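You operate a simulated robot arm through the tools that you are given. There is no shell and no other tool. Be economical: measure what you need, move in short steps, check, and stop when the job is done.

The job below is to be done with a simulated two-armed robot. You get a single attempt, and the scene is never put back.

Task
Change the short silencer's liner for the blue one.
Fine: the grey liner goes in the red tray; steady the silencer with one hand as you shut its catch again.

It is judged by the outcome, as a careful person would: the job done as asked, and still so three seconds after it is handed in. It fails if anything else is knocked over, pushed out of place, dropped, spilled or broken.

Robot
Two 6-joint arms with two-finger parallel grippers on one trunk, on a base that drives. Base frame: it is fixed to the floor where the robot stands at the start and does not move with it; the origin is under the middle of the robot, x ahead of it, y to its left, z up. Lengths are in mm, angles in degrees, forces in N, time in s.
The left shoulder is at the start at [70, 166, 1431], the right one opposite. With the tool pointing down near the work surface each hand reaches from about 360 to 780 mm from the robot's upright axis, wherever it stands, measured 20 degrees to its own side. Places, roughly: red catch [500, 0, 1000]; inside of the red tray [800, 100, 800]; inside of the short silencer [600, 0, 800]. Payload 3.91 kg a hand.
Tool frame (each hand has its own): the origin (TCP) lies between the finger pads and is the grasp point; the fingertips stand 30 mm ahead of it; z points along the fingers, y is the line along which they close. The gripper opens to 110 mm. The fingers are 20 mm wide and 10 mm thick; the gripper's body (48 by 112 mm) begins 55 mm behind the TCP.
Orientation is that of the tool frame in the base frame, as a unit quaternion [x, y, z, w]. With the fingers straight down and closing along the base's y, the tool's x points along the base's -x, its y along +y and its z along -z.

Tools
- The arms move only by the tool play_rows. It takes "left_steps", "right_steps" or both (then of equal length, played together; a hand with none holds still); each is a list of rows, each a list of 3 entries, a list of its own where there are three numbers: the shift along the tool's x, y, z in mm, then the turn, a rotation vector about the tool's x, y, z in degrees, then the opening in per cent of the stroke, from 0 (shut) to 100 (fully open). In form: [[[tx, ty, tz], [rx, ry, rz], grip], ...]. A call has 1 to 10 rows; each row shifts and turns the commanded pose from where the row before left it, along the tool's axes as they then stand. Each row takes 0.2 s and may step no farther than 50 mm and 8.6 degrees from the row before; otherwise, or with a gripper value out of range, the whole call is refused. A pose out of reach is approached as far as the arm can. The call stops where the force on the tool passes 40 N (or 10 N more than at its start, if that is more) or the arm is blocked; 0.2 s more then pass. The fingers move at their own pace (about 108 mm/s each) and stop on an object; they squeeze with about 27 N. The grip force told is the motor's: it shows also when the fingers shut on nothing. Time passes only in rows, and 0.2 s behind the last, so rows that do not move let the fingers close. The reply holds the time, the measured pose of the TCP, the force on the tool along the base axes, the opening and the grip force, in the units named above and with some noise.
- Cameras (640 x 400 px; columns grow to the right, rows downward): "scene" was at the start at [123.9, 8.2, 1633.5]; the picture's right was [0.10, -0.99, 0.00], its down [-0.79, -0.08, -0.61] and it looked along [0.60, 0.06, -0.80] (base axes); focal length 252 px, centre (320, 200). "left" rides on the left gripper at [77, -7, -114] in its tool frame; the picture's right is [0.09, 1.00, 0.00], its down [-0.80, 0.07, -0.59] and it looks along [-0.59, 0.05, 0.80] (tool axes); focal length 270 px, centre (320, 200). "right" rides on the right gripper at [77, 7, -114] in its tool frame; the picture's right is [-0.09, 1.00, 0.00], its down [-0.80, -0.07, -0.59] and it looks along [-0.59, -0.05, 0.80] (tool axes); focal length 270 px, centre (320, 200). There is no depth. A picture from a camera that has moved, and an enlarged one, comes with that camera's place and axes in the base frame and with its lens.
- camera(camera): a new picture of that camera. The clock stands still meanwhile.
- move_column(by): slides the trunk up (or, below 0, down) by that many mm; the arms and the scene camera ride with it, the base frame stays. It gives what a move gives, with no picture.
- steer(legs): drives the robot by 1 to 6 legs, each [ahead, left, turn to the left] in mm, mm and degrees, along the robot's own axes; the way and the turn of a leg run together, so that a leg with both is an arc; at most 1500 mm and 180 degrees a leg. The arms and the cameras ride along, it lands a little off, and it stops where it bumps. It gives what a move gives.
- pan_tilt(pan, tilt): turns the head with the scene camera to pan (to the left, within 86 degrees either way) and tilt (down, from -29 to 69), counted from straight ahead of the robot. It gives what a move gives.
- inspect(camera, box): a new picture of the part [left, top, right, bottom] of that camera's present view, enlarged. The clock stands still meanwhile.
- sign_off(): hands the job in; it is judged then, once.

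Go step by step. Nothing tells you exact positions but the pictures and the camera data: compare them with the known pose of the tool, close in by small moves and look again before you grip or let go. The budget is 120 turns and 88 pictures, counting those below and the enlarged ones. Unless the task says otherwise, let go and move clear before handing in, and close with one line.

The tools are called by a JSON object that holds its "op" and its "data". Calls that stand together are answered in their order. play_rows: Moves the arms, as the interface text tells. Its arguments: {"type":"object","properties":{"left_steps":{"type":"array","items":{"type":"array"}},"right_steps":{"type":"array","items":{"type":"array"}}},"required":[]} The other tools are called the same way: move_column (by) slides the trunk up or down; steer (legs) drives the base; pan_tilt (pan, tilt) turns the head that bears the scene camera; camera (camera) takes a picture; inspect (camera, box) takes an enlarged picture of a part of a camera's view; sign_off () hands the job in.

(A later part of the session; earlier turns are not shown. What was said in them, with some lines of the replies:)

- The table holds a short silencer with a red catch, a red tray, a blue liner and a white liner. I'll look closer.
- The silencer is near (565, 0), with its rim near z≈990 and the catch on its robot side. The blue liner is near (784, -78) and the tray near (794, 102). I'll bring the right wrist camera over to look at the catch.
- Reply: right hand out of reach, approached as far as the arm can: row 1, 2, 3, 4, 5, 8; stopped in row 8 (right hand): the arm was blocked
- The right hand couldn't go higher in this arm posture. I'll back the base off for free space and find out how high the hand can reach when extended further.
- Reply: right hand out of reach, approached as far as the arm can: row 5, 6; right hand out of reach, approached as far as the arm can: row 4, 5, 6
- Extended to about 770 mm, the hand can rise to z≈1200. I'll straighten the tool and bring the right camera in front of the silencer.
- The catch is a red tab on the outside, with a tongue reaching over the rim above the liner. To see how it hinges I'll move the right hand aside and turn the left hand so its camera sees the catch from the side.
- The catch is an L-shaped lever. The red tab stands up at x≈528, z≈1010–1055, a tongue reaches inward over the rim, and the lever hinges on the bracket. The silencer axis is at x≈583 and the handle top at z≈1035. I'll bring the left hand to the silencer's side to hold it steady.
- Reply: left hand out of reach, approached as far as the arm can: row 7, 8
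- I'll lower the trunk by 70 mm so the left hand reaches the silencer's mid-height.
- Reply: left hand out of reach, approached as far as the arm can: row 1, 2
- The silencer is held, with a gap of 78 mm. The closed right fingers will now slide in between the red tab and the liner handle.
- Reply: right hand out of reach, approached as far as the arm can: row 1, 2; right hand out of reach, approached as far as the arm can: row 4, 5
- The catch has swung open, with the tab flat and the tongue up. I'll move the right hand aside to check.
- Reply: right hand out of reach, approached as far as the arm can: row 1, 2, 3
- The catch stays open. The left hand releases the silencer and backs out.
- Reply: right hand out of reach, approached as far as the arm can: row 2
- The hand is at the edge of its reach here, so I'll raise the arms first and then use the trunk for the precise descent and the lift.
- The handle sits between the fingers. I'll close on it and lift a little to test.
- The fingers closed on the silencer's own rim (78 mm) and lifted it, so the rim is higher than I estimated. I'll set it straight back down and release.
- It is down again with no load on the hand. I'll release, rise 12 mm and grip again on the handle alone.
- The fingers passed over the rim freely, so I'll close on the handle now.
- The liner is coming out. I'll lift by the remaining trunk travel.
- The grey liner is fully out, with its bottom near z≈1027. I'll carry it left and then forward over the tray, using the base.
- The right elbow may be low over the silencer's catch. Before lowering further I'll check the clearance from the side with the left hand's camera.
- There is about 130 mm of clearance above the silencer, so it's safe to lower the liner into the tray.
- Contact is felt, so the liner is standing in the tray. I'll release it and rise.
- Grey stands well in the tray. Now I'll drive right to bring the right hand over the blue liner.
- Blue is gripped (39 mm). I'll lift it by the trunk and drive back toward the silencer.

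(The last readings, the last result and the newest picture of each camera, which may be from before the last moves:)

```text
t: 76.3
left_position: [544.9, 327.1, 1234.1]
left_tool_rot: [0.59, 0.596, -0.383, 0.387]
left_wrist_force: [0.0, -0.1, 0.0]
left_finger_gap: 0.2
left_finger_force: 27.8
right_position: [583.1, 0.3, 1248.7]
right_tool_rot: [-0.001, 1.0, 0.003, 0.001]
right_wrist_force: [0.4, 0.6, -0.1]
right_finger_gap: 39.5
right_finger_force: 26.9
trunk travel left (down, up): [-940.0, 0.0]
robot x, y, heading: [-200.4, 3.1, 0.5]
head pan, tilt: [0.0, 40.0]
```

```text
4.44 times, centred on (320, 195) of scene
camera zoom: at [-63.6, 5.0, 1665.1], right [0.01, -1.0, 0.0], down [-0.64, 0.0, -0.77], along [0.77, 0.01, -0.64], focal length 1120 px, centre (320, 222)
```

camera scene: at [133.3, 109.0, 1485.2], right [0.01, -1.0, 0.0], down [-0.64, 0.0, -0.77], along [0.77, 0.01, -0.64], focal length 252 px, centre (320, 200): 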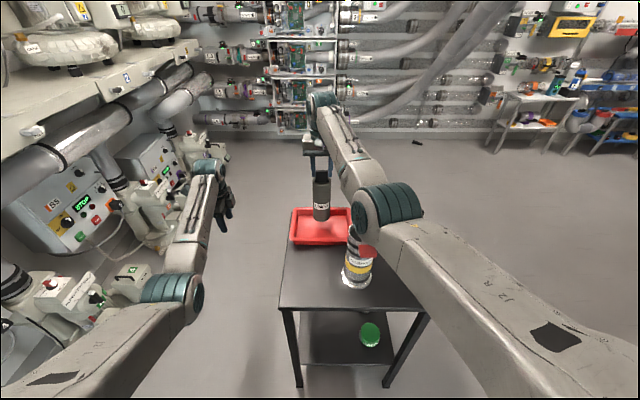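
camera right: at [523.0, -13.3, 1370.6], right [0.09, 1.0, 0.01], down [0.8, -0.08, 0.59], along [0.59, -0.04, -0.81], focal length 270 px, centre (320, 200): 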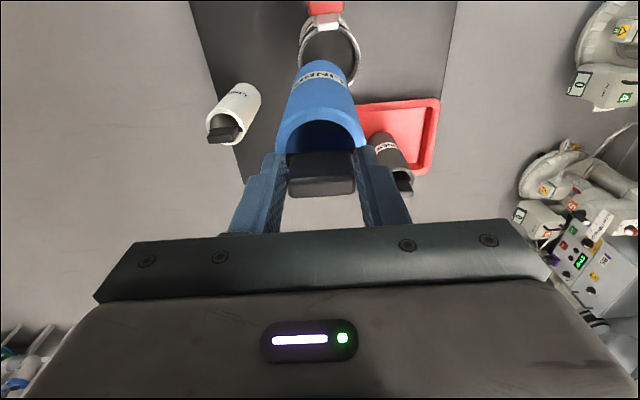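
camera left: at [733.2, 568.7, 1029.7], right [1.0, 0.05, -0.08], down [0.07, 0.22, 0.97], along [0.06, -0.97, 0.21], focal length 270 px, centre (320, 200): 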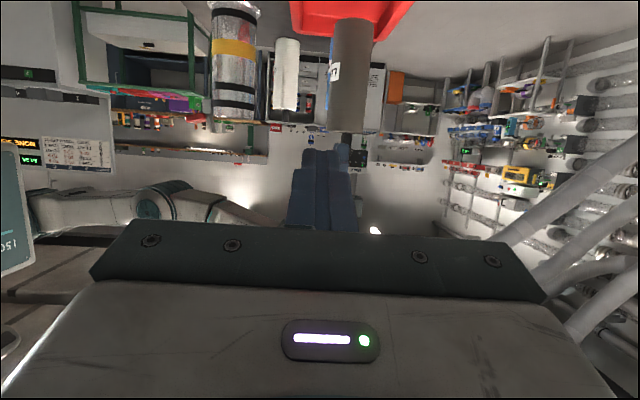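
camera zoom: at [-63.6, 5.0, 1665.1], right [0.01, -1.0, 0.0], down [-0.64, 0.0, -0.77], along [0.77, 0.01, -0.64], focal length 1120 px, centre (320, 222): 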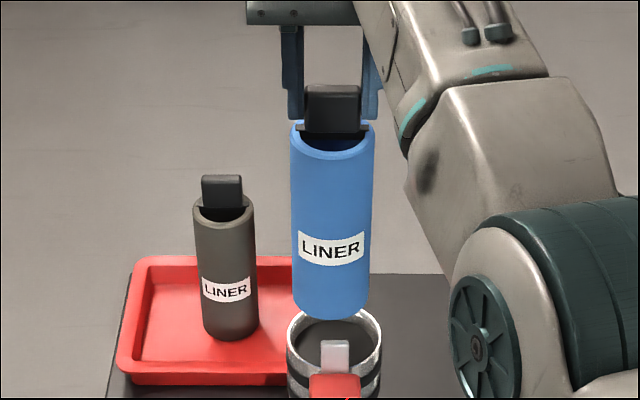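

The blue liner has about 6 mm of clearance all round. I'll nudge it 2–3 mm in y and lower it by the trunk to just above the rim.

{"op": "play_rows", "data": {"right_steps": [[[1, -3, 0], [0, 0, 0], 20], [[0, 0, 0], [0, 0, 0], 20]]}}

{"op": "move_column", "data": {"by": -38}}

{"op": "inspect", "data": {"camera": "scene", "box": [300, 170, 350, 240]}}

{"op": "inspect", "data": {"camera": "right", "box": [250, 0, 390, 160]}}

```text
t: 76.9
left_position: [543.6, 326.9, 1233.8]
left_tool_rot: [0.59, 0.597, -0.383, 0.387]
left_wrist_force: [-1.1, 0.4, 0.2]
left_finger_gap: 0.2
left_finger_force: 27.3
right_position: [581.5, -1.3, 1250.5]
right_tool_rot: [-0.001, 1.0, 0.001, 0.0]
right_wrist_force: [-0.2, 0.0, -1.1]
right_finger_gap: 39.4
right_finger_force: 27.2
trunk travel left (down, up): [-940.0, 0.0]
robot x, y, heading: [-200.3, 4.3, 0.7]
head pan, tilt: [0.0, 40.0]
```

```text
t: 77.7
left_position: [543.7, 328.6, 1196.6]
left_tool_rot: [0.591, 0.596, -0.383, 0.386]
left_wrist_force: [-0.3, 0.2, 0.3]
left_finger_gap: 0.0
left_finger_force: 26.9
right_position: [583.4, -2.4, 1210.8]
right_tool_rot: [-0.001, 1.0, 0.001, 0.0]
right_wrist_force: [0.7, -0.5, -0.6]
right_finger_gap: 39.1
right_finger_force: 26.7
trunk travel left (down, up): [-902.0, 38.0]
robot x, y, heading: [-199.7, 4.1, 0.4]
head pan, tilt: [0.0, 40.0]
```

```text
5.71 times, centred on (325, 205) of scene
camera zoom: at [-64.0, 6.9, 1627.1], right [0.01, -1.0, 0.0], down [-0.64, -0.01, -0.77], along [0.77, 0.01, -0.64], focal length 1439 px, centre (291, 171)
```

zoom: 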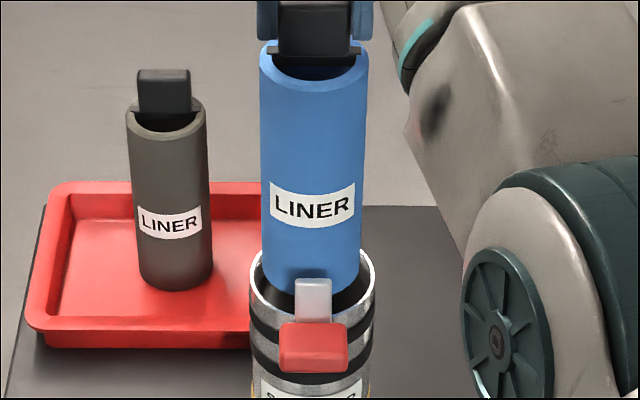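

```text
2.50 times, centred on (320, 80) of right
camera zoom: at [506.2, 4.1, 1326.2], right [0.09, 1.0, 0.0], down [0.8, -0.07, 0.59], along [0.59, -0.05, -0.8], focal length 676 px, centre (320, 500)
```

zoom: 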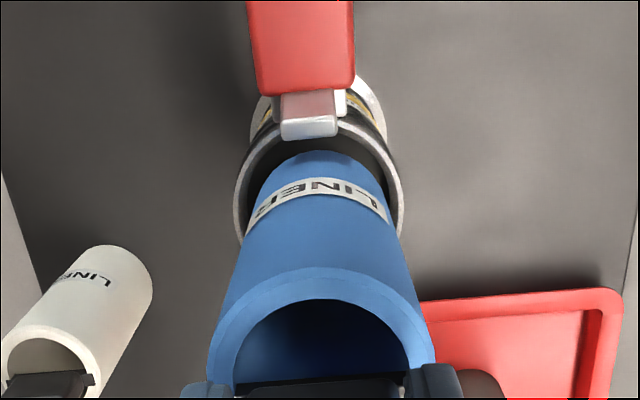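

Alignment looks centred in both views, so I'll lower further.

{"op": "move_column", "data": {"by": -40}}

{"op": "inspect", "data": {"camera": "right", "box": [250, 0, 390, 160]}}

```text
t: 78.6
left_position: [542.7, 328.7, 1157.9]
left_tool_rot: [0.59, 0.596, -0.383, 0.387]
left_wrist_force: [-0.3, 0.0, 0.4]
left_finger_gap: 0.1
left_finger_force: 27.0
right_position: [583.0, -1.7, 1171.8]
right_tool_rot: [-0.001, 1.0, 0.0, 0.001]
right_wrist_force: [-0.3, -0.1, -0.2]
right_finger_gap: 39.5
right_finger_force: 26.7
trunk travel left (down, up): [-862.0, 78.0]
robot x, y, heading: [-198.0, 2.3, 0.2]
head pan, tilt: [0.0, 40.0]
```

```text
2.50 times, centred on (320, 80) of right
camera zoom: at [505.4, 3.8, 1286.8], right [0.09, 1.0, 0.0], down [0.8, -0.07, 0.6], along [0.59, -0.05, -0.8], focal length 676 px, centre (320, 500)
```

zoom: 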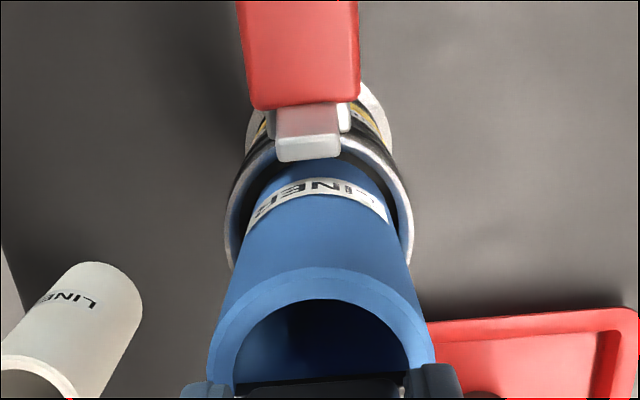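

{"op": "move_column", "data": {"by": -60}}

{"op": "move_column", "data": {"by": -50}}

{"op": "inspect", "data": {"camera": "right", "box": [220, 40, 420, 240]}}

```text
t: 79.6
left_position: [544.3, 328.0, 1097.0]
left_tool_rot: [0.59, 0.596, -0.384, 0.387]
left_wrist_force: [0.5, 0.1, -0.3]
left_finger_gap: 0.0
left_finger_force: 26.8
right_position: [582.4, -1.2, 1110.7]
right_tool_rot: [-0.001, 1.0, 0.0, 0.0]
right_wrist_force: [-0.7, -0.4, -0.1]
right_finger_gap: 39.4
right_finger_force: 27.0
trunk travel left (down, up): [-802.0, 138.0]
robot x, y, heading: [-199.6, 5.3, 0.4]
head pan, tilt: [0.0, 40.0]
```

```text
t: 80.5
left_position: [544.0, 329.1, 1046.8]
left_tool_rot: [0.59, 0.596, -0.383, 0.387]
left_wrist_force: [0.1, 1.2, 0.0]
left_finger_gap: 0.0
left_finger_force: 27.3
right_position: [582.9, -1.2, 1062.2]
right_tool_rot: [-0.001, 1.0, 0.0, 0.001]
right_wrist_force: [0.6, 0.3, -1.1]
right_finger_gap: 39.2
right_finger_force: 27.1
trunk travel left (down, up): [-752.0, 188.0]
robot x, y, heading: [-199.7, 6.2, 0.4]
head pan, tilt: [0.0, 40.0]
```

```text
2.00 times, centred on (320, 140) of right
camera zoom: at [505.7, 3.8, 1176.6], right [0.09, 1.0, 0.0], down [0.8, -0.07, 0.6], along [0.59, -0.05, -0.8], focal length 541 px, centre (320, 320)
```

zoom: 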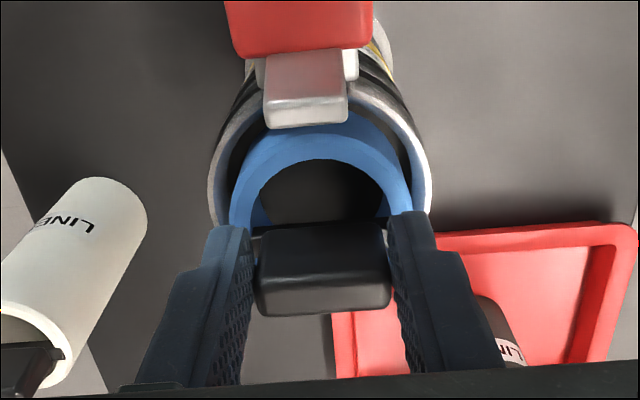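

{"op": "move_column", "data": {"by": -20}}

{"op": "move_column", "data": {"by": -4}}

{"op": "move_column", "data": {"by": -2}}

```text
t: 81.2
left_position: [543.4, 328.5, 1025.7]
left_tool_rot: [0.59, 0.596, -0.383, 0.387]
left_wrist_force: [-0.3, 0.1, 0.5]
left_finger_gap: 0.0
left_finger_force: 26.8
right_position: [582.7, -2.4, 1041.7]
right_tool_rot: [0.0, 1.0, 0.001, -0.001]
right_wrist_force: [0.4, -0.3, -1.0]
right_finger_gap: 39.3
right_finger_force: 27.1
trunk travel left (down, up): [-732.0, 208.0]
robot x, y, heading: [-202.3, 2.5, 0.4]
head pan, tilt: [0.0, 40.0]
```

```text
t: 81.7
left_position: [544.0, 328.9, 1021.9]
left_tool_rot: [0.589, 0.597, -0.382, 0.387]
left_wrist_force: [-0.5, 0.3, -0.3]
left_finger_gap: 0.0
left_finger_force: 27.3
right_position: [582.7, -1.4, 1036.2]
right_tool_rot: [-0.001, 1.0, 0.001, 0.0]
right_wrist_force: [-0.1, 0.2, -1.4]
right_finger_gap: 39.2
right_finger_force: 26.9
trunk travel left (down, up): [-728.0, 212.0]
robot x, y, heading: [-197.2, 6.1, 0.3]
head pan, tilt: [0.0, 40.0]
```

```text
t: 82.2
left_position: [543.9, 328.8, 1020.7]
left_tool_rot: [0.591, 0.595, -0.384, 0.387]
left_wrist_force: [-0.4, -0.8, -0.5]
left_finger_gap: 0.2
left_finger_force: 26.9
right_position: [581.4, -1.6, 1036.1]
right_tool_rot: [-0.002, 1.0, 0.002, 0.0]
right_wrist_force: [-0.3, -0.1, 2.5]
right_finger_gap: 39.4
right_finger_force: 27.1
trunk travel left (down, up): [-726.0, 214.0]
robot x, y, heading: [-197.4, 8.0, 0.6]
head pan, tilt: [0.0, 40.0]
```

The liner is seated at z≈1036, the same as the grey one was. I'll release and rise.

{"op": "play_rows", "data": {"right_steps": [[[0, 0, 0], [0, 0, 0], 55], [[0, 0, 0], [0, 0, 0], 60], [[0, 0, 0], [0, 0, 0], 60]]}}

{"op": "move_column", "data": {"by": 70}}

{"op": "inspect", "data": {"camera": "right", "box": [220, 40, 420, 240]}}

```text
t: 83.0
left_position: [544.0, 328.5, 1019.9]
left_tool_rot: [0.589, 0.597, -0.383, 0.387]
left_wrist_force: [0.4, 0.2, -0.4]
left_finger_gap: 0.2
left_finger_force: 26.6
right_position: [582.6, -2.0, 1035.5]
right_tool_rot: [-0.001, 1.0, 0.001, 0.0]
right_wrist_force: [-0.3, -0.1, 0.0]
right_finger_gap: 66.1
right_finger_force: 0.0
trunk travel left (down, up): [-726.0, 214.0]
robot x, y, heading: [-201.0, 5.7, 0.4]
head pan, tilt: [0.0, 40.0]
```

```text
t: 84.1
left_position: [544.2, 328.1, 1090.0]
left_tool_rot: [0.59, 0.596, -0.384, 0.387]
left_wrist_force: [0.3, -0.9, 0.6]
left_finger_gap: 0.0
left_finger_force: 26.5
right_position: [581.8, -1.1, 1105.9]
right_tool_rot: [-0.001, 1.0, 0.001, 0.0]
right_wrist_force: [-0.7, 0.9, 0.2]
right_finger_gap: 65.8
right_finger_force: 0.0
trunk travel left (down, up): [-796.0, 144.0]
robot x, y, heading: [-198.5, 7.1, 0.4]
head pan, tilt: [0.0, 40.0]
```

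```text
2.00 times, centred on (320, 140) of right
camera zoom: at [506.2, 4.0, 1220.1], right [0.09, 1.0, 0.0], down [0.8, -0.07, 0.59], along [0.59, -0.05, -0.8], focal length 541 px, centre (320, 320)
```

zoom: 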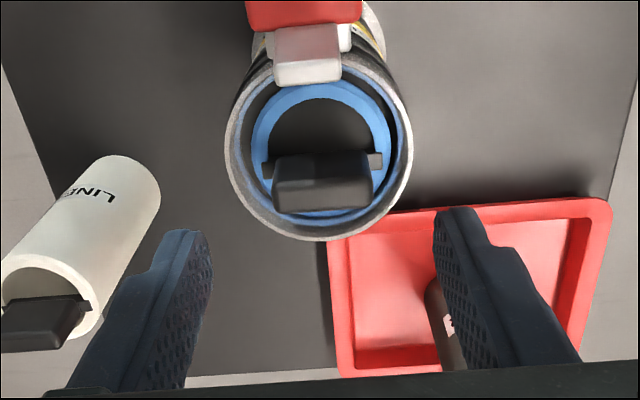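

The blue liner is in. I'll move the right hand aside, tilting it forward, and set the trunk and base for the left hand to hold the silencer again.

{"op": "play_rows", "data": {"right_steps": [[[0, -40, 0], [0, 0, 0], 30], [[0, -40, 0], [0, 0, 0], 0], [[0, -40, 0], [0, 0, 0], 0], [[0, -40, 0], [0, 0, 0], 0], [[0, 0, 0], [0, -7.5, 0], 0], [[0, 0, 0], [0, -7.5, 0], 0], [[0, 0, 0], [0, -7.5, 0], 0], [[0, 0, 0], [0, -7.5, 0], 0]], "left_steps": [[[0, 0, 0], [0, 6, 0], 50], [[0, 0, 0], [0, 0, 0], 100], [[0, 0, 0], [0, 0, 0], 100], [[0, 0, 0], [0, 0, 0], 100], [[0, 0, 0], [0, 0, 0], 100], [[0, 0, 0], [0, 0, 0], 100], [[0, 0, 0], [0, 0, 0], 100], [[0, 0, 0], [0, 0, 0], 100]]}}

{"op": "move_column", "data": {"by": 60}}

{"op": "steer", "data": {"legs": [[32, 0, 0]]}}

{"op": "play_rows", "data": {"left_steps": [[[34, 0, 20], [0, 0, 0], 100], [[34, 0, 20], [0, 0, 0], 100], [[34, 0, 20], [0, 0, 0], 100], [[34, 0, 20], [0, 0, 0], 100], [[34, 0, 20], [0, 0, 0], 100], [[34, 0, 20], [0, 0, 0], 100], [[0, 0, 0], [0, 0, 0], 100]]}}

```text
t: 85.9
left_position: [542.8, 329.7, 1090.2]
left_tool_rot: [0.609, 0.616, -0.351, 0.355]
left_wrist_force: [0.5, 0.8, 0.5]
left_finger_gap: 110.1
left_finger_force: 0.1
right_position: [587.7, -159.8, 1104.6]
right_tool_rot: [-0.001, 0.966, 0.001, 0.26]
right_wrist_force: [-0.4, 0.8, -0.4]
right_finger_gap: 0.1
right_finger_force: 27.2
right hand out of reach, approached as far as the arm can: row 4
trunk travel left (down, up): [-796.0, 144.0]
robot x, y, heading: [-198.4, 2.5, 0.1]
head pan, tilt: [0.0, 40.0]
```

```text
t: 86.9
left_position: [544.5, 328.2, 1148.6]
left_tool_rot: [0.608, 0.616, -0.351, 0.356]
left_wrist_force: [1.1, -0.5, 0.3]
left_finger_gap: 109.9
left_finger_force: 0.0
right_position: [588.3, -160.5, 1162.7]
right_tool_rot: [-0.001, 0.966, 0.002, 0.259]
right_wrist_force: [0.5, -0.1, 0.8]
right_finger_gap: 0.0
right_finger_force: 27.2
trunk travel left (down, up): [-856.0, 84.0]
robot x, y, heading: [-200.8, 1.0, 0.7]
head pan, tilt: [0.0, 40.0]
```

```text
t: 87.7
left_position: [567.1, 328.3, 1155.7]
left_tool_rot: [0.61, 0.614, -0.35, 0.358]
left_wrist_force: [-1.5, 0.3, 0.4]
left_finger_gap: 109.7
left_finger_force: 0.0
right_position: [612.1, -160.6, 1169.7]
right_tool_rot: [0.0, 0.965, 0.0, 0.264]
right_wrist_force: [-0.6, 0.1, 1.1]
right_finger_gap: 0.0
right_finger_force: 27.1
trunk travel left (down, up): [-856.0, 84.0]
robot x, y, heading: [-165.9, 4.6, 0.6]
head pan, tilt: [0.0, 40.0]
```

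```text
t: 89.3
left_position: [556.2, 318.3, 930.8]
left_tool_rot: [0.61, 0.615, -0.353, 0.355]
left_wrist_force: [-0.3, 0.0, -0.1]
left_finger_gap: 109.9
left_finger_force: 0.1
left hand out of reach, approached as far as the arm can: row 5, 6
right_position: [620.3, -160.6, 1161.9]
right_tool_rot: [-0.002, 0.966, 0.002, 0.259]
right_wrist_force: [0.1, 0.3, 0.3]
right_finger_gap: 0.0
right_finger_force: 27.1
trunk travel left (down, up): [-856.0, 84.0]
robot x, y, heading: [-167.8, 7.8, 0.3]
head pan, tilt: [0.0, 40.0]
```

{"op": "play_rows", "data": {"left_steps": [[[-19, 0, 33], [0, 0, 0], 100], [[-19, 0, 33], [0, 0, 0], 100], [[-19, 0, 33], [0, 0, 0], 100], [[-19, 0, 33], [0, 0, 0], 100], [[-15, 0, 26], [0, 0, 0], 100], [[0, 0, 0], [0, 0, 0], 100]]}}

{"op": "camera", "data": {"camera": "left"}}

```text
t: 90.7
left_position: [587.0, 140.3, 916.8]
left_tool_rot: [0.609, 0.615, -0.353, 0.356]
left_wrist_force: [0.4, 0.9, 0.2]
left_finger_gap: 109.8
left_finger_force: 0.1
left hand out of reach, approached as far as the arm can: row 1, 2, 3, 4
right_position: [618.9, -160.0, 1163.4]
right_tool_rot: [-0.001, 0.966, 0.001, 0.26]
right_wrist_force: [0.9, 0.3, 0.0]
right_finger_gap: 0.2
right_finger_force: 26.5
trunk travel left (down, up): [-856.0, 84.0]
robot x, y, heading: [-166.8, 3.4, 0.4]
head pan, tilt: [0.0, 40.0]
```

```text
25 pictures are left
camera left: at [578.7, 280.4, 906.9], right [1.0, 0.05, -0.08], down [0.07, 0.12, 0.99], along [0.06, -0.99, 0.11], focal length 270 px, centre (320, 200)
```

left: 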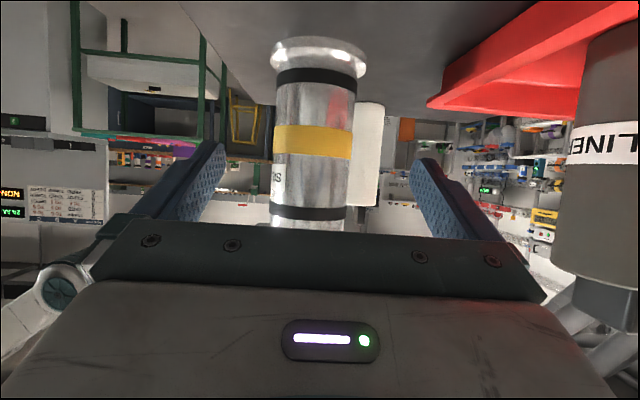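

{"op": "play_rows", "data": {"left_steps": [[[-16, -1, 28], [0, 0, 0], 100], [[-16, -1, 28], [0, 0, 0], 100], [[-16, -1, 28], [0, 0, 0], 100], [[0, 0, 0], [0, 0, 0], 100]]}}

{"op": "camera", "data": {"camera": "left"}}

```text
t: 91.7
left_position: [586.4, 41.8, 914.2]
left_tool_rot: [0.61, 0.615, -0.352, 0.354]
left_wrist_force: [-0.1, -0.1, 0.2]
left_finger_gap: 110.1
left_finger_force: 0.1
left hand out of reach, approached as far as the arm can: row 1
right_position: [619.2, -161.1, 1163.7]
right_tool_rot: [-0.001, 0.966, 0.002, 0.26]
right_wrist_force: [0.3, 0.3, -0.5]
right_finger_gap: 0.0
right_finger_force: 27.6
trunk travel left (down, up): [-856.0, 84.0]
robot x, y, heading: [-169.3, 8.0, 0.2]
head pan, tilt: [0.0, 40.0]
```

```text
24 pictures are left
camera left: at [578.8, 182.2, 903.6], right [1.0, 0.05, -0.08], down [0.07, 0.12, 0.99], along [0.06, -0.99, 0.11], focal length 270 px, centre (320, 200)
```

left: 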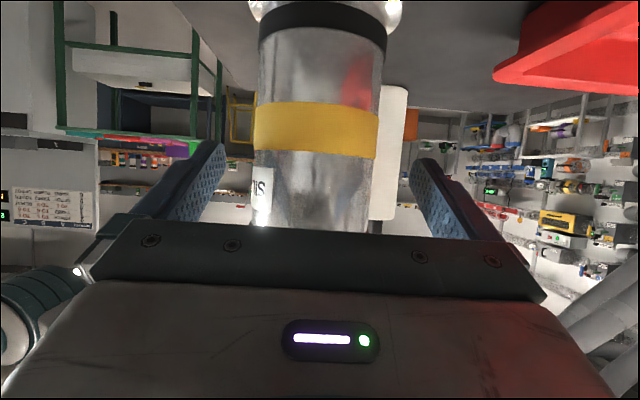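

{"op": "play_rows", "data": {"left_steps": [[[-8, 0, 14], [0, 0, 0], 100], [[-8, 0, 14], [0, 0, 0], 100], [[0, 0, 0], [0, 0, 0], 85], [[0, 0, 0], [0, 0, 0], 72], [[0, 0, 0], [0, 0, 0], 60], [[0, 0, 0], [0, 0, 0], 60]]}}

{"op": "inspect", "data": {"camera": "scene", "box": [260, 160, 400, 280]}}

```text
t: 93.1
left_position: [585.6, 11.5, 915.7]
left_tool_rot: [0.609, 0.616, -0.351, 0.355]
left_wrist_force: [-2.0, 0.8, -0.7]
left_finger_gap: 78.1
left_finger_force: 27.0
right_position: [618.8, -161.0, 1161.8]
right_tool_rot: [0.0, 0.966, 0.001, 0.26]
right_wrist_force: [0.1, 0.1, 0.7]
right_finger_gap: 0.0
right_finger_force: 27.0
trunk travel left (down, up): [-856.0, 84.0]
robot x, y, heading: [-167.5, 8.9, 0.5]
head pan, tilt: [0.0, 40.0]
```

```text
3.33 times, centred on (330, 220) of scene
camera zoom: at [-33.2, 6.9, 1581.2], right [0.01, -1.0, 0.0], down [-0.64, 0.0, -0.77], along [0.77, 0.01, -0.64], focal length 840 px, centre (287, 133)
```

zoom: 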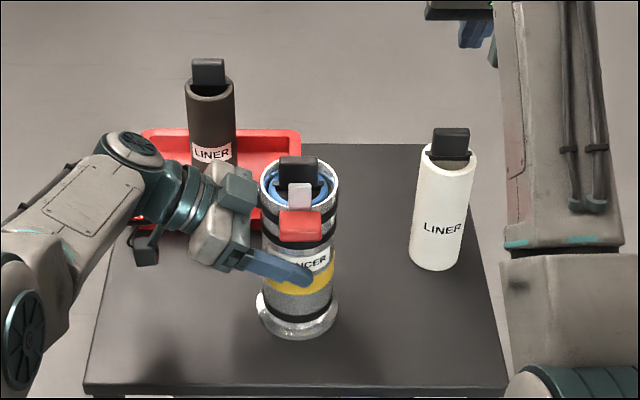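

Left holds the silencer (78 mm). The right fingers come alongside the raised tongue from the robot side.

{"op": "play_rows", "data": {"right_steps": [[[38, 0, 9], [0, 0, 0], 0], [[38, 0, 9], [0, 0, 0], 0], [[38, 0, 9], [0, 0, 0], 0], [[38, 0, 8], [0, 0, 0], 0], [[0, 35, 0], [0, 0, 0], 0], [[0, 35, 0], [0, 0, 0], 0], [[0, 0, 0], [0, 0, 0], 0]]}}

{"op": "camera", "data": {"camera": "right"}}

```text
t: 94.7
left_position: [587.0, 9.5, 915.6]
left_tool_rot: [0.609, 0.615, -0.352, 0.355]
left_wrist_force: [0.7, -0.9, 0.2]
left_finger_gap: 78.0
left_finger_force: 27.2
right_position: [512.7, -134.6, 1051.3]
right_tool_rot: [0.009, 0.965, -0.036, 0.262]
right_wrist_force: [0.3, 0.6, -0.8]
right_finger_gap: 0.0
right_finger_force: 26.7
trunk travel left (down, up): [-856.0, 84.0]
robot x, y, heading: [-166.9, 3.5, 0.4]
head pan, tilt: [0.0, 40.0]
```

```text
22 pictures are left
camera right: at [389.4, -120.9, 1110.7], right [0.11, 0.99, -0.02], down [0.39, -0.03, 0.92], along [0.91, -0.11, -0.39], focal length 270 px, centre (320, 200)
```

right: 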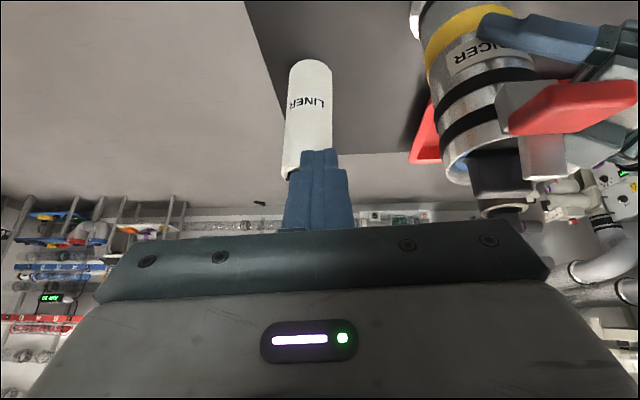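

{"op": "play_rows", "data": {"right_steps": [[[0, 10, 0], [0, 0, 0], 0], [[0, 0, 0], [0, 0, 0], 0]]}}

{"op": "inspect", "data": {"camera": "right", "box": [400, 0, 640, 240]}}

```text
t: 95.3
left_position: [586.3, 10.8, 916.0]
left_tool_rot: [0.609, 0.616, -0.351, 0.356]
left_wrist_force: [1.2, -1.8, 0.1]
left_finger_gap: 78.0
left_finger_force: 27.2
right_position: [513.3, -138.7, 1050.7]
right_tool_rot: [0.012, 0.964, -0.048, 0.263]
right_wrist_force: [0.2, -0.3, 0.2]
right_finger_gap: 0.0
right_finger_force: 27.6
trunk travel left (down, up): [-856.0, 84.0]
robot x, y, heading: [-165.7, 4.6, 0.4]
head pan, tilt: [0.0, 40.0]
```

```text
1.67 times, centred on (520, 120) of right
camera zoom: at [391.1, -121.2, 1109.5], right [0.12, 0.99, -0.04], down [0.39, -0.01, 0.92], along [0.91, -0.13, -0.38], focal length 450 px, centre (-13, 333)
```

zoom: 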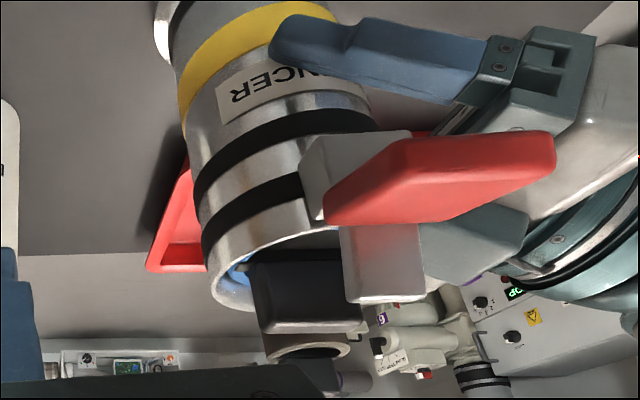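

The arm is at a joint limit with this forward tilt. I'll withdraw and tilt the right tool the other way, which should let it reach nearer the robot.

{"op": "play_rows", "data": {"right_steps": [[[0, -40, 0], [0, 0, 0], 0], [[0, -40, 0], [0, 0, 0], 0], [[-38, 0, -9], [0, 0, 0], 0], [[-38, 0, -9], [0, 0, 0], 0], [[0, 0, 0], [0, 8.4, 0], 0], [[0, 0, 0], [0, 8.4, 0], 0], [[0, 0, 0], [0, 8.4, 0], 0], [[0, 0, 0], [0, 8.4, 0], 0], [[0, 0, 0], [0, 8.4, 0], 0], [[0, 0, 0], [0, 8.0, 0], 0]]}}

```text
t: 97.5
left_position: [585.4, 12.2, 914.5]
left_tool_rot: [0.609, 0.616, -0.352, 0.355]
left_wrist_force: [0.4, 1.4, 0.9]
left_finger_gap: 77.9
left_finger_force: 26.8
right_position: [597.0, -156.5, 1087.4]
right_tool_rot: [0.0, 0.985, 0.001, -0.174]
right_wrist_force: [1.2, -1.2, -1.4]
right_finger_gap: 0.0
right_finger_force: 26.9
right hand out of reach, approached as far as the arm can: row 7, 8, 9
trunk travel left (down, up): [-856.0, 84.0]
robot x, y, heading: [-168.9, 6.9, 0.6]
head pan, tilt: [0.0, 40.0]
```

{"op": "play_rows", "data": {"right_steps": [[[19, 0, 16], [0, 0, 0], 0], [[19, 0, 16], [0, 0, 0], 0], [[19, 0, 15], [0, 0, 0], 0], [[0, 43, 0], [0, 0, 0], 0], [[0, 43, 0], [0, 0, 0], 0], [[0, 0, 0], [0, 0, 0], 0]]}}

{"op": "camera", "data": {"camera": "right"}}

```text
t: 98.9
left_position: [585.5, 10.9, 914.6]
left_tool_rot: [0.609, 0.616, -0.351, 0.355]
left_wrist_force: [-0.1, 1.6, -0.6]
left_finger_gap: 77.9
left_finger_force: 26.7
right_position: [577.9, -64.5, 1046.1]
right_tool_rot: [0.0, 0.985, 0.002, -0.173]
right_wrist_force: [0.1, 0.4, -0.6]
right_finger_gap: 0.0
right_finger_force: 27.4
right hand out of reach, approached as far as the arm can: row 1, 2, 3
trunk travel left (down, up): [-856.0, 84.0]
robot x, y, heading: [-166.1, 5.3, 0.4]
head pan, tilt: [0.0, 40.0]
```

```text
20 pictures are left
camera right: at [543.9, -59.1, 1180.5], right [0.08, 1.0, -0.03], down [0.96, -0.07, 0.29], along [0.28, -0.05, -0.96], focal length 270 px, centre (320, 200)
```

right: 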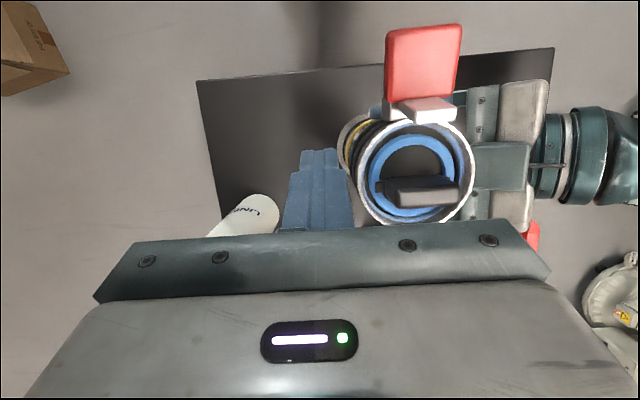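

{"op": "play_rows", "data": {"right_steps": [[[20, 0, 6.5], [0, 0, 0], 0], [[20, 0, 6.5], [0, 0, 0], 0], [[20, 0, 6.5], [0, 0, 0], 0], [[0, 0, 0], [0, 0, 0], 0]]}}

{"op": "inspect", "data": {"camera": "right", "box": [250, 60, 490, 240]}}

```text
t: 99.9
left_position: [585.3, 11.4, 915.4]
left_tool_rot: [0.609, 0.616, -0.351, 0.356]
left_wrist_force: [-0.7, 0.0, 0.1]
left_finger_gap: 78.2
left_finger_force: 26.9
right_position: [552.7, -54.1, 1031.5]
right_tool_rot: [-0.002, 0.985, 0.001, -0.174]
right_wrist_force: [0.0, 0.0, 0.3]
right_finger_gap: 0.0
right_finger_force: 26.5
right hand out of reach, approached as far as the arm can: row 1, 2, 3
trunk travel left (down, up): [-856.0, 84.0]
robot x, y, heading: [-171.2, 5.4, 0.3]
head pan, tilt: [0.0, 40.0]
```

```text
2.22 times, centred on (370, 150) of right
camera zoom: at [519.9, -49.3, 1166.1], right [0.08, 1.0, -0.03], down [0.96, -0.07, 0.29], along [0.28, -0.05, -0.96], focal length 601 px, centre (209, 311)
```

zoom: 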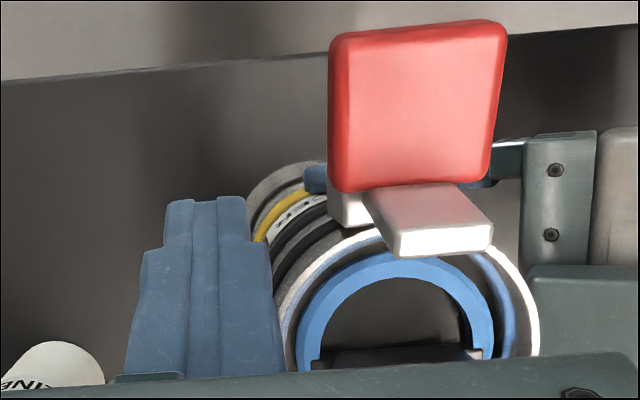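

The reach limit depends on trunk height, so I'll re-grip the silencer 25 mm higher with the trunk raised, which gives the right hand more room. The right tool goes back to vertical.

{"op": "play_rows", "data": {"left_steps": [[[0, 0, 0], [0, 0, 0], 85], [[0, 0, 0], [0, 0, 0], 90], [[0, 0, 0], [0, 0, 0], 90], [[0, 0, 0], [0, 0, 0], 90], [[0, 0, 0], [0, 0, 0], 90]], "right_steps": [[[-10, -10, -10], [0, 0, 0], 0], [[0, 0, 0], [0, -7, 0], 0], [[0, 0, 0], [0, -7, 0], 0], [[0, 0, 0], [0, -6, 0], 0], [[0, 0, 0], [0, 0, 0], 0]]}}

{"op": "move_column", "data": {"by": 25}}

{"op": "play_rows", "data": {"left_steps": [[[0, 0, 0], [0, 0, 0], 75], [[0, 0, 0], [0, 0, 0], 60], [[0, 0, 0], [0, 0, 0], 60]]}}

{"op": "inspect", "data": {"camera": "scene", "box": [260, 160, 400, 280]}}

```text
t: 101.1
left_position: [584.7, 11.8, 914.2]
left_tool_rot: [0.61, 0.615, -0.351, 0.355]
left_wrist_force: [-0.3, 0.2, 0.8]
left_finger_gap: 99.0
left_finger_force: 0.0
right_position: [563.6, -65.0, 1038.5]
right_tool_rot: [-0.001, 1.0, 0.001, 0.001]
right_wrist_force: [0.4, 0.1, 0.3]
right_finger_gap: 0.0
right_finger_force: 26.9
trunk travel left (down, up): [-856.0, 84.0]
robot x, y, heading: [-165.4, 5.2, 0.3]
head pan, tilt: [0.0, 40.0]
```

```text
t: 101.8
left_position: [584.3, 11.1, 939.9]
left_tool_rot: [0.608, 0.617, -0.35, 0.356]
left_wrist_force: [-0.2, 0.6, 1.0]
left_finger_gap: 98.8
left_finger_force: 0.1
right_position: [564.5, -65.8, 1063.3]
right_tool_rot: [0.0, 1.0, 0.001, 0.001]
right_wrist_force: [-0.6, -0.2, -0.2]
right_finger_gap: 0.0
right_finger_force: 26.7
trunk travel left (down, up): [-881.0, 59.0]
robot x, y, heading: [-169.4, 4.1, 0.2]
head pan, tilt: [0.0, 40.0]
```

```text
t: 102.6
left_position: [586.4, 10.7, 939.5]
left_tool_rot: [0.608, 0.616, -0.352, 0.356]
left_wrist_force: [-1.2, 0.1, -0.6]
left_finger_gap: 77.8
left_finger_force: 27.3
right_position: [564.6, -65.8, 1062.5]
right_tool_rot: [-0.001, 1.0, 0.001, 0.001]
right_wrist_force: [0.5, -0.1, 1.0]
right_finger_gap: 0.1
right_finger_force: 27.4
trunk travel left (down, up): [-881.0, 59.0]
robot x, y, heading: [-170.1, 4.4, 0.2]
head pan, tilt: [0.0, 40.0]
```

```text
3.33 times, centred on (330, 220) of scene
camera zoom: at [-32.6, 6.9, 1606.1], right [0.01, -1.0, 0.0], down [-0.64, 0.0, -0.77], along [0.77, 0.01, -0.64], focal length 840 px, centre (287, 133)
```

zoom: 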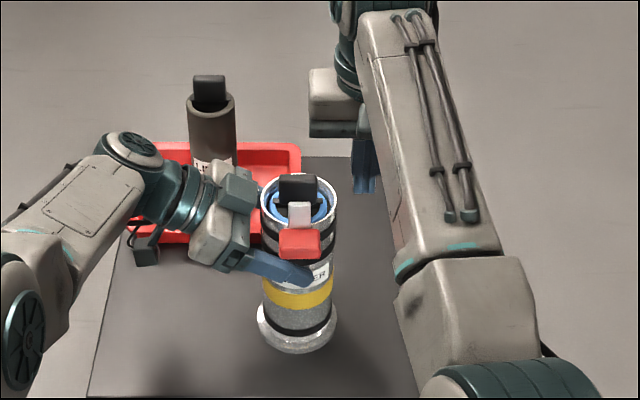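

{"op": "play_rows", "data": {"right_steps": [[[27, 0, 5], [0, 0, 0], 0], [[27, 0, 4], [0, 0, 0], 0], [[0, 0, 0], [0, 0, 0], 0]]}}

{"op": "inspect", "data": {"camera": "right", "box": [250, 40, 490, 240]}}

```text
t: 103.4
left_position: [585.7, 10.9, 940.3]
left_tool_rot: [0.608, 0.616, -0.351, 0.356]
left_wrist_force: [-0.2, 1.0, -0.4]
left_finger_gap: 77.6
left_finger_force: 26.9
right_position: [512.4, -65.5, 1054.6]
right_tool_rot: [-0.001, 1.0, 0.001, 0.0]
right_wrist_force: [0.2, -0.1, 0.1]
right_finger_gap: 0.0
right_finger_force: 27.2
trunk travel left (down, up): [-881.0, 59.0]
robot x, y, heading: [-167.4, 6.8, 0.5]
head pan, tilt: [0.0, 40.0]
```

```text
2.00 times, centred on (370, 140) of right
camera zoom: at [436.0, -59.2, 1168.8], right [0.09, 1.0, 0.0], down [0.8, -0.07, 0.59], along [0.59, -0.05, -0.8], focal length 541 px, centre (220, 320)
```

zoom: 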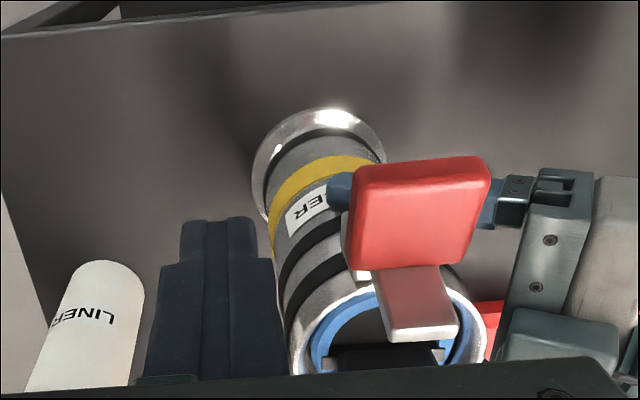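

The tongue leans inward and is about 25 mm long. I'll slide the fingers in behind it above the tab, then push it inward.

{"op": "play_rows", "data": {"right_steps": [[[0, 22, 3], [0, 0, 0], 0], [[0, 22, 3], [0, 0, 0], 0], [[0, 22, 0], [0, 0, 0], 0], [[0, 0, 0], [0, 0, 0], 0]]}}

{"op": "inspect", "data": {"camera": "right", "box": [220, 40, 420, 240]}}

```text
t: 104.4
left_position: [584.9, 10.9, 940.5]
left_tool_rot: [0.609, 0.616, -0.351, 0.355]
left_wrist_force: [-2.4, 4.8, -0.6]
left_finger_gap: 77.8
left_finger_force: 27.1
right_position: [515.5, -16.4, 1046.8]
right_tool_rot: [0.008, 1.0, -0.007, 0.002]
right_wrist_force: [0.2, -3.5, 6.2]
right_finger_gap: 0.0
right_finger_force: 26.9
trunk travel left (down, up): [-881.0, 59.0]
robot x, y, heading: [-169.8, 7.6, 0.4]
head pan, tilt: [0.0, 40.0]
```

```text
2.00 times, centred on (320, 140) of right
camera zoom: at [439.0, -8.2, 1161.1], right [0.1, 0.99, -0.02], down [0.8, -0.07, 0.6], along [0.59, -0.07, -0.8], focal length 541 px, centre (320, 320)
```

zoom: 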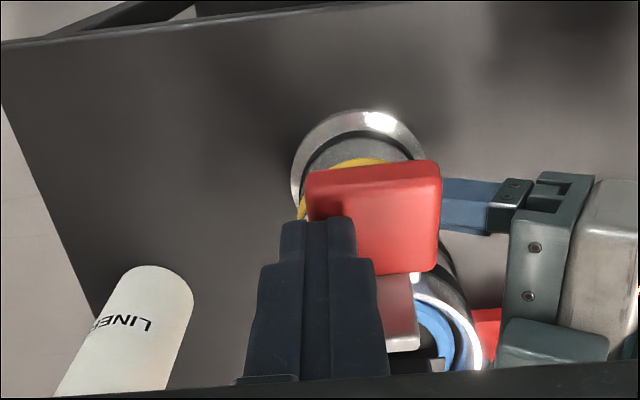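

{"op": "play_rows", "data": {"right_steps": [[[0, 0, -7], [0, 0, 0], 0], [[0, 0, 0], [0, 0, 0], 0]]}}

{"op": "inspect", "data": {"camera": "right", "box": [220, 40, 420, 240]}}

```text
t: 105.0
left_position: [586.4, 10.6, 940.0]
left_tool_rot: [0.609, 0.616, -0.352, 0.355]
left_wrist_force: [0.6, -0.8, 0.8]
left_finger_gap: 78.1
left_finger_force: 27.2
right_position: [516.2, -16.6, 1051.0]
right_tool_rot: [0.007, 1.0, -0.007, -0.001]
right_wrist_force: [-0.3, -0.1, -0.3]
right_finger_gap: 0.1
right_finger_force: 27.4
trunk travel left (down, up): [-881.0, 59.0]
robot x, y, heading: [-166.9, 10.9, 0.4]
head pan, tilt: [0.0, 40.0]
```

```text
2.00 times, centred on (320, 140) of right
camera zoom: at [439.8, -8.8, 1165.5], right [0.1, 0.99, -0.01], down [0.8, -0.07, 0.59], along [0.59, -0.07, -0.8], focal length 541 px, centre (320, 320)
```

zoom: 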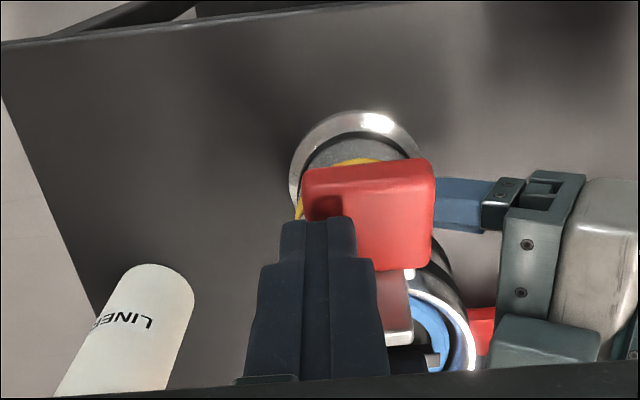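

{"op": "play_rows", "data": {"right_steps": [[[-6, 0, 0], [0, 0, 0], 0], [[-8, 0, 0], [0, 0, 0], 0], [[-8, 0, 0], [0, 0, 0], 0], [[-8, 0, 0], [0, 0, 0], 0], [[0, 0, 0], [0, 0, 0], 0]]}}

{"op": "inspect", "data": {"camera": "right", "box": [220, 40, 420, 240]}}

```text
t: 106.2
left_position: [585.5, 10.7, 939.7]
left_tool_rot: [0.609, 0.616, -0.351, 0.355]
left_wrist_force: [1.1, -0.5, -0.2]
left_finger_gap: 77.9
left_finger_force: 27.1
right_position: [540.1, 1.4, 1054.9]
right_tool_rot: [-0.001, 1.0, 0.001, 0.001]
right_wrist_force: [-1.4, 0.4, 1.0]
right_finger_gap: 0.0
right_finger_force: 27.1
trunk travel left (down, up): [-881.0, 59.0]
robot x, y, heading: [-169.5, 8.3, 0.2]
head pan, tilt: [0.0, 40.0]
```

```text
2.00 times, centred on (320, 140) of right
camera zoom: at [464.4, 7.0, 1169.7], right [0.09, 1.0, 0.0], down [0.8, -0.07, 0.6], along [0.59, -0.05, -0.8], focal length 541 px, centre (320, 320)
```

zoom: 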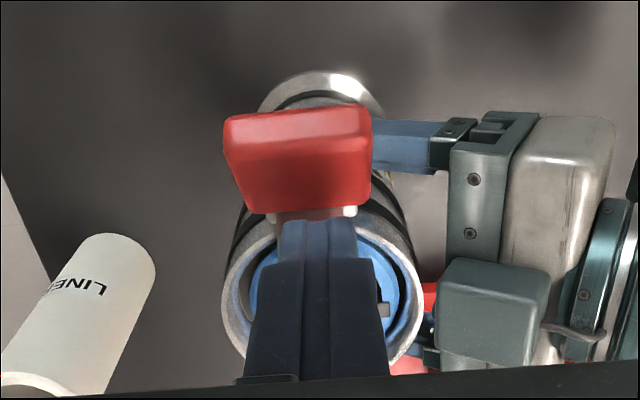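

The tab is rising. I'll push a bit further in and then press the tongue down.

{"op": "play_rows", "data": {"right_steps": [[[-8, 0, 0], [0, 0, 0], 0], [[-8, 0, 0], [0, 0, 0], 0], [[0, 0, 4], [0, 0, 0], 0], [[0, 0, 4], [0, 0, 0], 0], [[0, 0, 4], [0, 0, 0], 0], [[0, 0, 0], [0, 0, 0], 0]]}}

{"op": "inspect", "data": {"camera": "right", "box": [220, 40, 420, 240]}}

{"op": "inspect", "data": {"camera": "scene", "box": [280, 180, 360, 260]}}

```text
t: 107.6
left_position: [584.7, 11.2, 938.8]
left_tool_rot: [0.609, 0.616, -0.351, 0.356]
left_wrist_force: [0.9, 0.8, -0.9]
left_finger_gap: 78.1
left_finger_force: 26.4
right_position: [557.6, 2.6, 1043.6]
right_tool_rot: [-0.001, 1.0, 0.001, 0.0]
right_wrist_force: [0.0, -0.3, -0.8]
right_finger_gap: 0.0
right_finger_force: 27.2
trunk travel left (down, up): [-881.0, 59.0]
robot x, y, heading: [-165.7, 7.3, 0.5]
head pan, tilt: [0.0, 40.0]
```

```text
2.00 times, centred on (320, 140) of right
camera zoom: at [480.5, 7.3, 1158.1], right [0.09, 1.0, 0.0], down [0.8, -0.07, 0.59], along [0.59, -0.05, -0.8], focal length 541 px, centre (320, 320)
```

zoom: 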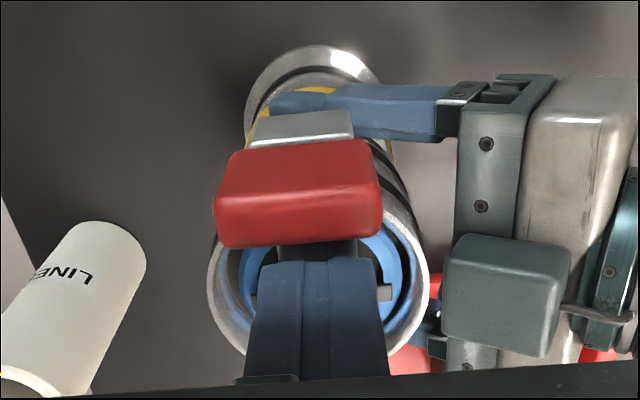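

```text
5.00 times, centred on (320, 220) of scene
camera zoom: at [-32.5, 7.0, 1606.1], right [0.01, -1.0, 0.0], down [-0.64, 0.0, -0.77], along [0.77, 0.01, -0.64], focal length 1259 px, centre (320, 100)
```

zoom: 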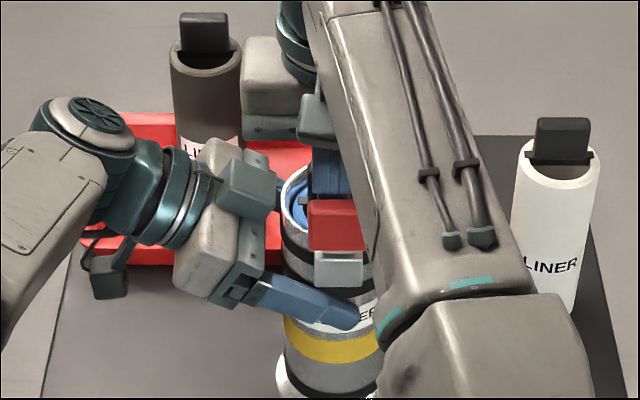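

The tab looks upright again. I'll press a little further until firm contact, so it's fully shut.

{"op": "play_rows", "data": {"right_steps": [[[0, 0, 2], [0, 0, 0], 0], [[0, 0, 2], [0, 0, 0], 0], [[0, 0, 2], [0, 0, 0], 0], [[0, 0, 2], [0, 0, 0], 0], [[0, 0, 0], [0, 0, 0], 0]]}}

```text
t: 108.8
left_position: [586.1, 11.2, 939.7]
left_tool_rot: [0.609, 0.617, -0.35, 0.356]
left_wrist_force: [18.0, -2.7, -12.7]
left_finger_gap: 77.9
left_finger_force: 26.7
right_position: [558.5, 1.9, 1038.3]
right_tool_rot: [-0.001, 1.0, 0.001, 0.002]
right_wrist_force: [-13.3, 0.5, 24.2]
right_finger_gap: 0.2
right_finger_force: 27.8
trunk travel left (down, up): [-881.0, 59.0]
robot x, y, heading: [-170.9, 4.4, 0.3]
head pan, tilt: [0.0, 40.0]
```

Firm contact at 24 N: the tongue is down. I'll back off, slide out sideways and check.

{"op": "play_rows", "data": {"right_steps": [[[0, 0, -5], [0, 0, 0], 0], [[0, 0, -9], [0, 0, 0], 0], [[0, 0, 0], [0, 0, 0], 0], [[0, -30, 0], [0, 0, 0], 0], [[0, -35, 0], [0, 0, 0], 0], [[-10, -40, -10], [0, 0, 0], 0], [[0, 0, 0], [0, 0, 0], 0]]}}

{"op": "inspect", "data": {"camera": "scene", "box": [270, 170, 370, 260]}}

{"op": "inspect", "data": {"camera": "right", "box": [300, 20, 540, 240]}}

```text
t: 110.4
left_position: [585.7, 11.0, 940.1]
left_tool_rot: [0.608, 0.616, -0.351, 0.357]
left_wrist_force: [0.1, -0.3, -0.3]
left_finger_gap: 78.1
left_finger_force: 27.1
right_position: [566.8, -106.8, 1059.7]
right_tool_rot: [-0.001, 1.0, 0.001, 0.0]
right_wrist_force: [0.0, 0.1, -0.1]
right_finger_gap: 0.2
right_finger_force: 26.6
trunk travel left (down, up): [-881.0, 59.0]
robot x, y, heading: [-167.2, 5.8, 0.3]
head pan, tilt: [0.0, 40.0]
```

```text
4.44 times, centred on (320, 215) of scene
camera zoom: at [-32.2, 7.6, 1606.1], right [0.01, -1.0, 0.0], down [-0.64, -0.01, -0.77], along [0.77, 0.01, -0.64], focal length 1120 px, centre (320, 133)
```

zoom: 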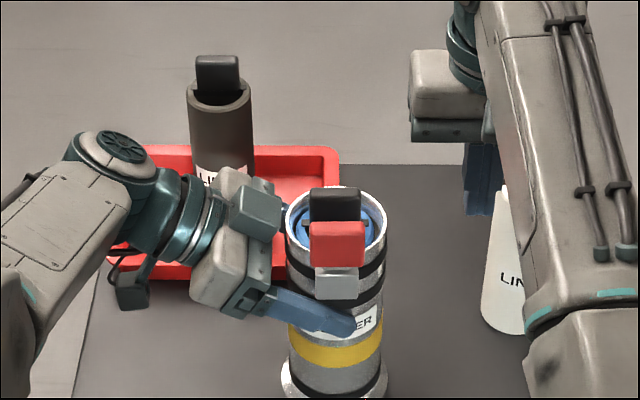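

```text
1.82 times, centred on (420, 130) of right
camera zoom: at [490.7, -100.4, 1174.3], right [0.09, 1.0, 0.0], down [0.8, -0.07, 0.59], along [0.59, -0.05, -0.8], focal length 491 px, centre (138, 327)
```

zoom: 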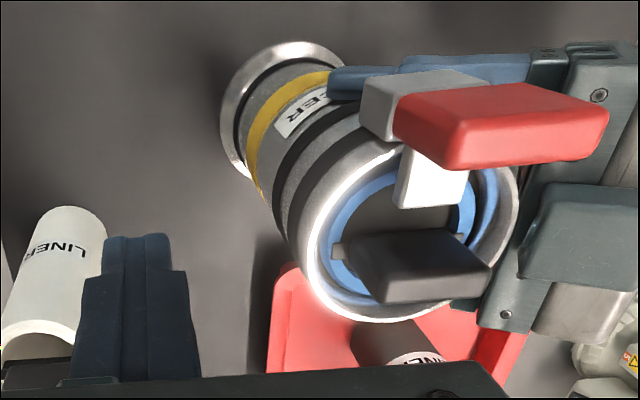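

The catch is shut over the blue liner. Now the left hand releases and withdraws, and the right hand moves clear.

{"op": "play_rows", "data": {"left_steps": [[[0, 0, 0], [0, 0, 0], 85], [[0, 0, 0], [0, 0, 0], 100], [[0, 0, 0], [0, 0, 0], 100], [[12, 0, -21], [0, 0, 0], 100], [[12, 0, -21], [0, 0, 0], 100], [[12, 0, -21], [0, 0, 0], 100], [[12, 0, -21], [0, 0, 0], 100], [[12, 0, -21], [0, 0, 0], 100], [[12, 0, -21], [0, 0, 0], 100]], "right_steps": [[[0, 0, 0], [0, 0, 0], 0], [[0, 0, 0], [0, 0, 0], 0], [[0, 0, 0], [0, 0, 0], 0], [[0, -10, -8], [0, 0, 0], 0], [[0, -10, -8], [0, 0, 0], 0], [[0, 0, 0], [0, 0, 0], 0], [[0, 0, 0], [0, 0, 0], 0], [[0, 0, 0], [0, 0, 0], 0], [[0, 0, 0], [0, 0, 0], 0]]}}

{"op": "steer", "data": {"legs": [[-150, 0, 0]]}}

{"op": "inspect", "data": {"camera": "scene", "box": [240, 150, 420, 270]}}

```text
t: 112.4
left_position: [584.4, 156.1, 940.6]
left_tool_rot: [0.609, 0.616, -0.351, 0.356]
left_wrist_force: [-0.3, 0.6, -0.5]
left_finger_gap: 109.7
left_finger_force: 0.0
left hand out of reach, approached as far as the arm can: row 5
right_position: [566.7, -123.9, 1076.7]
right_tool_rot: [0.0, 1.0, 0.001, 0.002]
right_wrist_force: [-0.1, 0.0, -0.3]
right_finger_gap: 0.0
right_finger_force: 27.3
trunk travel left (down, up): [-881.0, 59.0]
robot x, y, heading: [-162.7, 9.4, 0.3]
head pan, tilt: [0.0, 40.0]
```

```text
t: 113.8
left_position: [438.5, 155.1, 938.3]
left_tool_rot: [0.609, 0.615, -0.353, 0.355]
left_wrist_force: [0.5, 0.4, 0.8]
left_finger_gap: 110.3
left_finger_force: 0.1
right_position: [420.7, -125.5, 1074.2]
right_tool_rot: [-0.001, 1.0, 0.001, -0.001]
right_wrist_force: [0.2, 0.5, -0.4]
right_finger_gap: 0.1
right_finger_force: 26.7
trunk travel left (down, up): [-881.0, 59.0]
robot x, y, heading: [-314.2, 5.2, 0.5]
head pan, tilt: [0.0, 40.0]
```

```text
3.33 times, centred on (330, 210) of scene
camera zoom: at [-177.2, 6.0, 1605.8], right [0.01, -1.0, 0.0], down [-0.64, -0.01, -0.76], along [0.76, 0.01, -0.64], focal length 840 px, centre (287, 167)
```

zoom: 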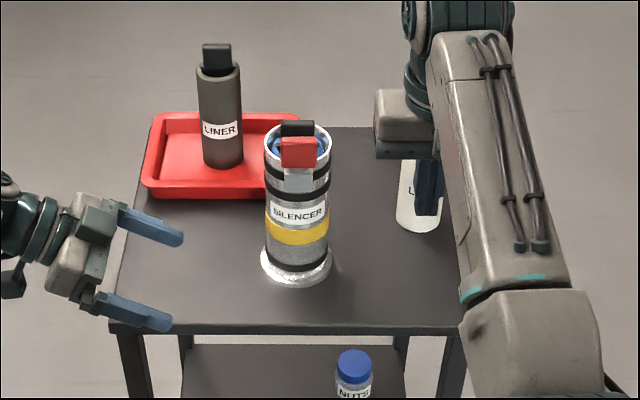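

The blue liner is in the silencer with its catch shut, and the grey liner stands in the red tray. The silencer is upright, the white liner still stands in its place, and both hands are clear.

{"op": "sign_off", "data": {}}

```text
The job is handed in.
```

The silencer now has the blue liner with its catch shut, and the grey liner stands in the red tray. The left hand steadied the silencer while the right one shut the catch. On my first try at the grey liner I gripped the silencer's rim by mistake and lifted it about 30 mm, then set it straight back down.
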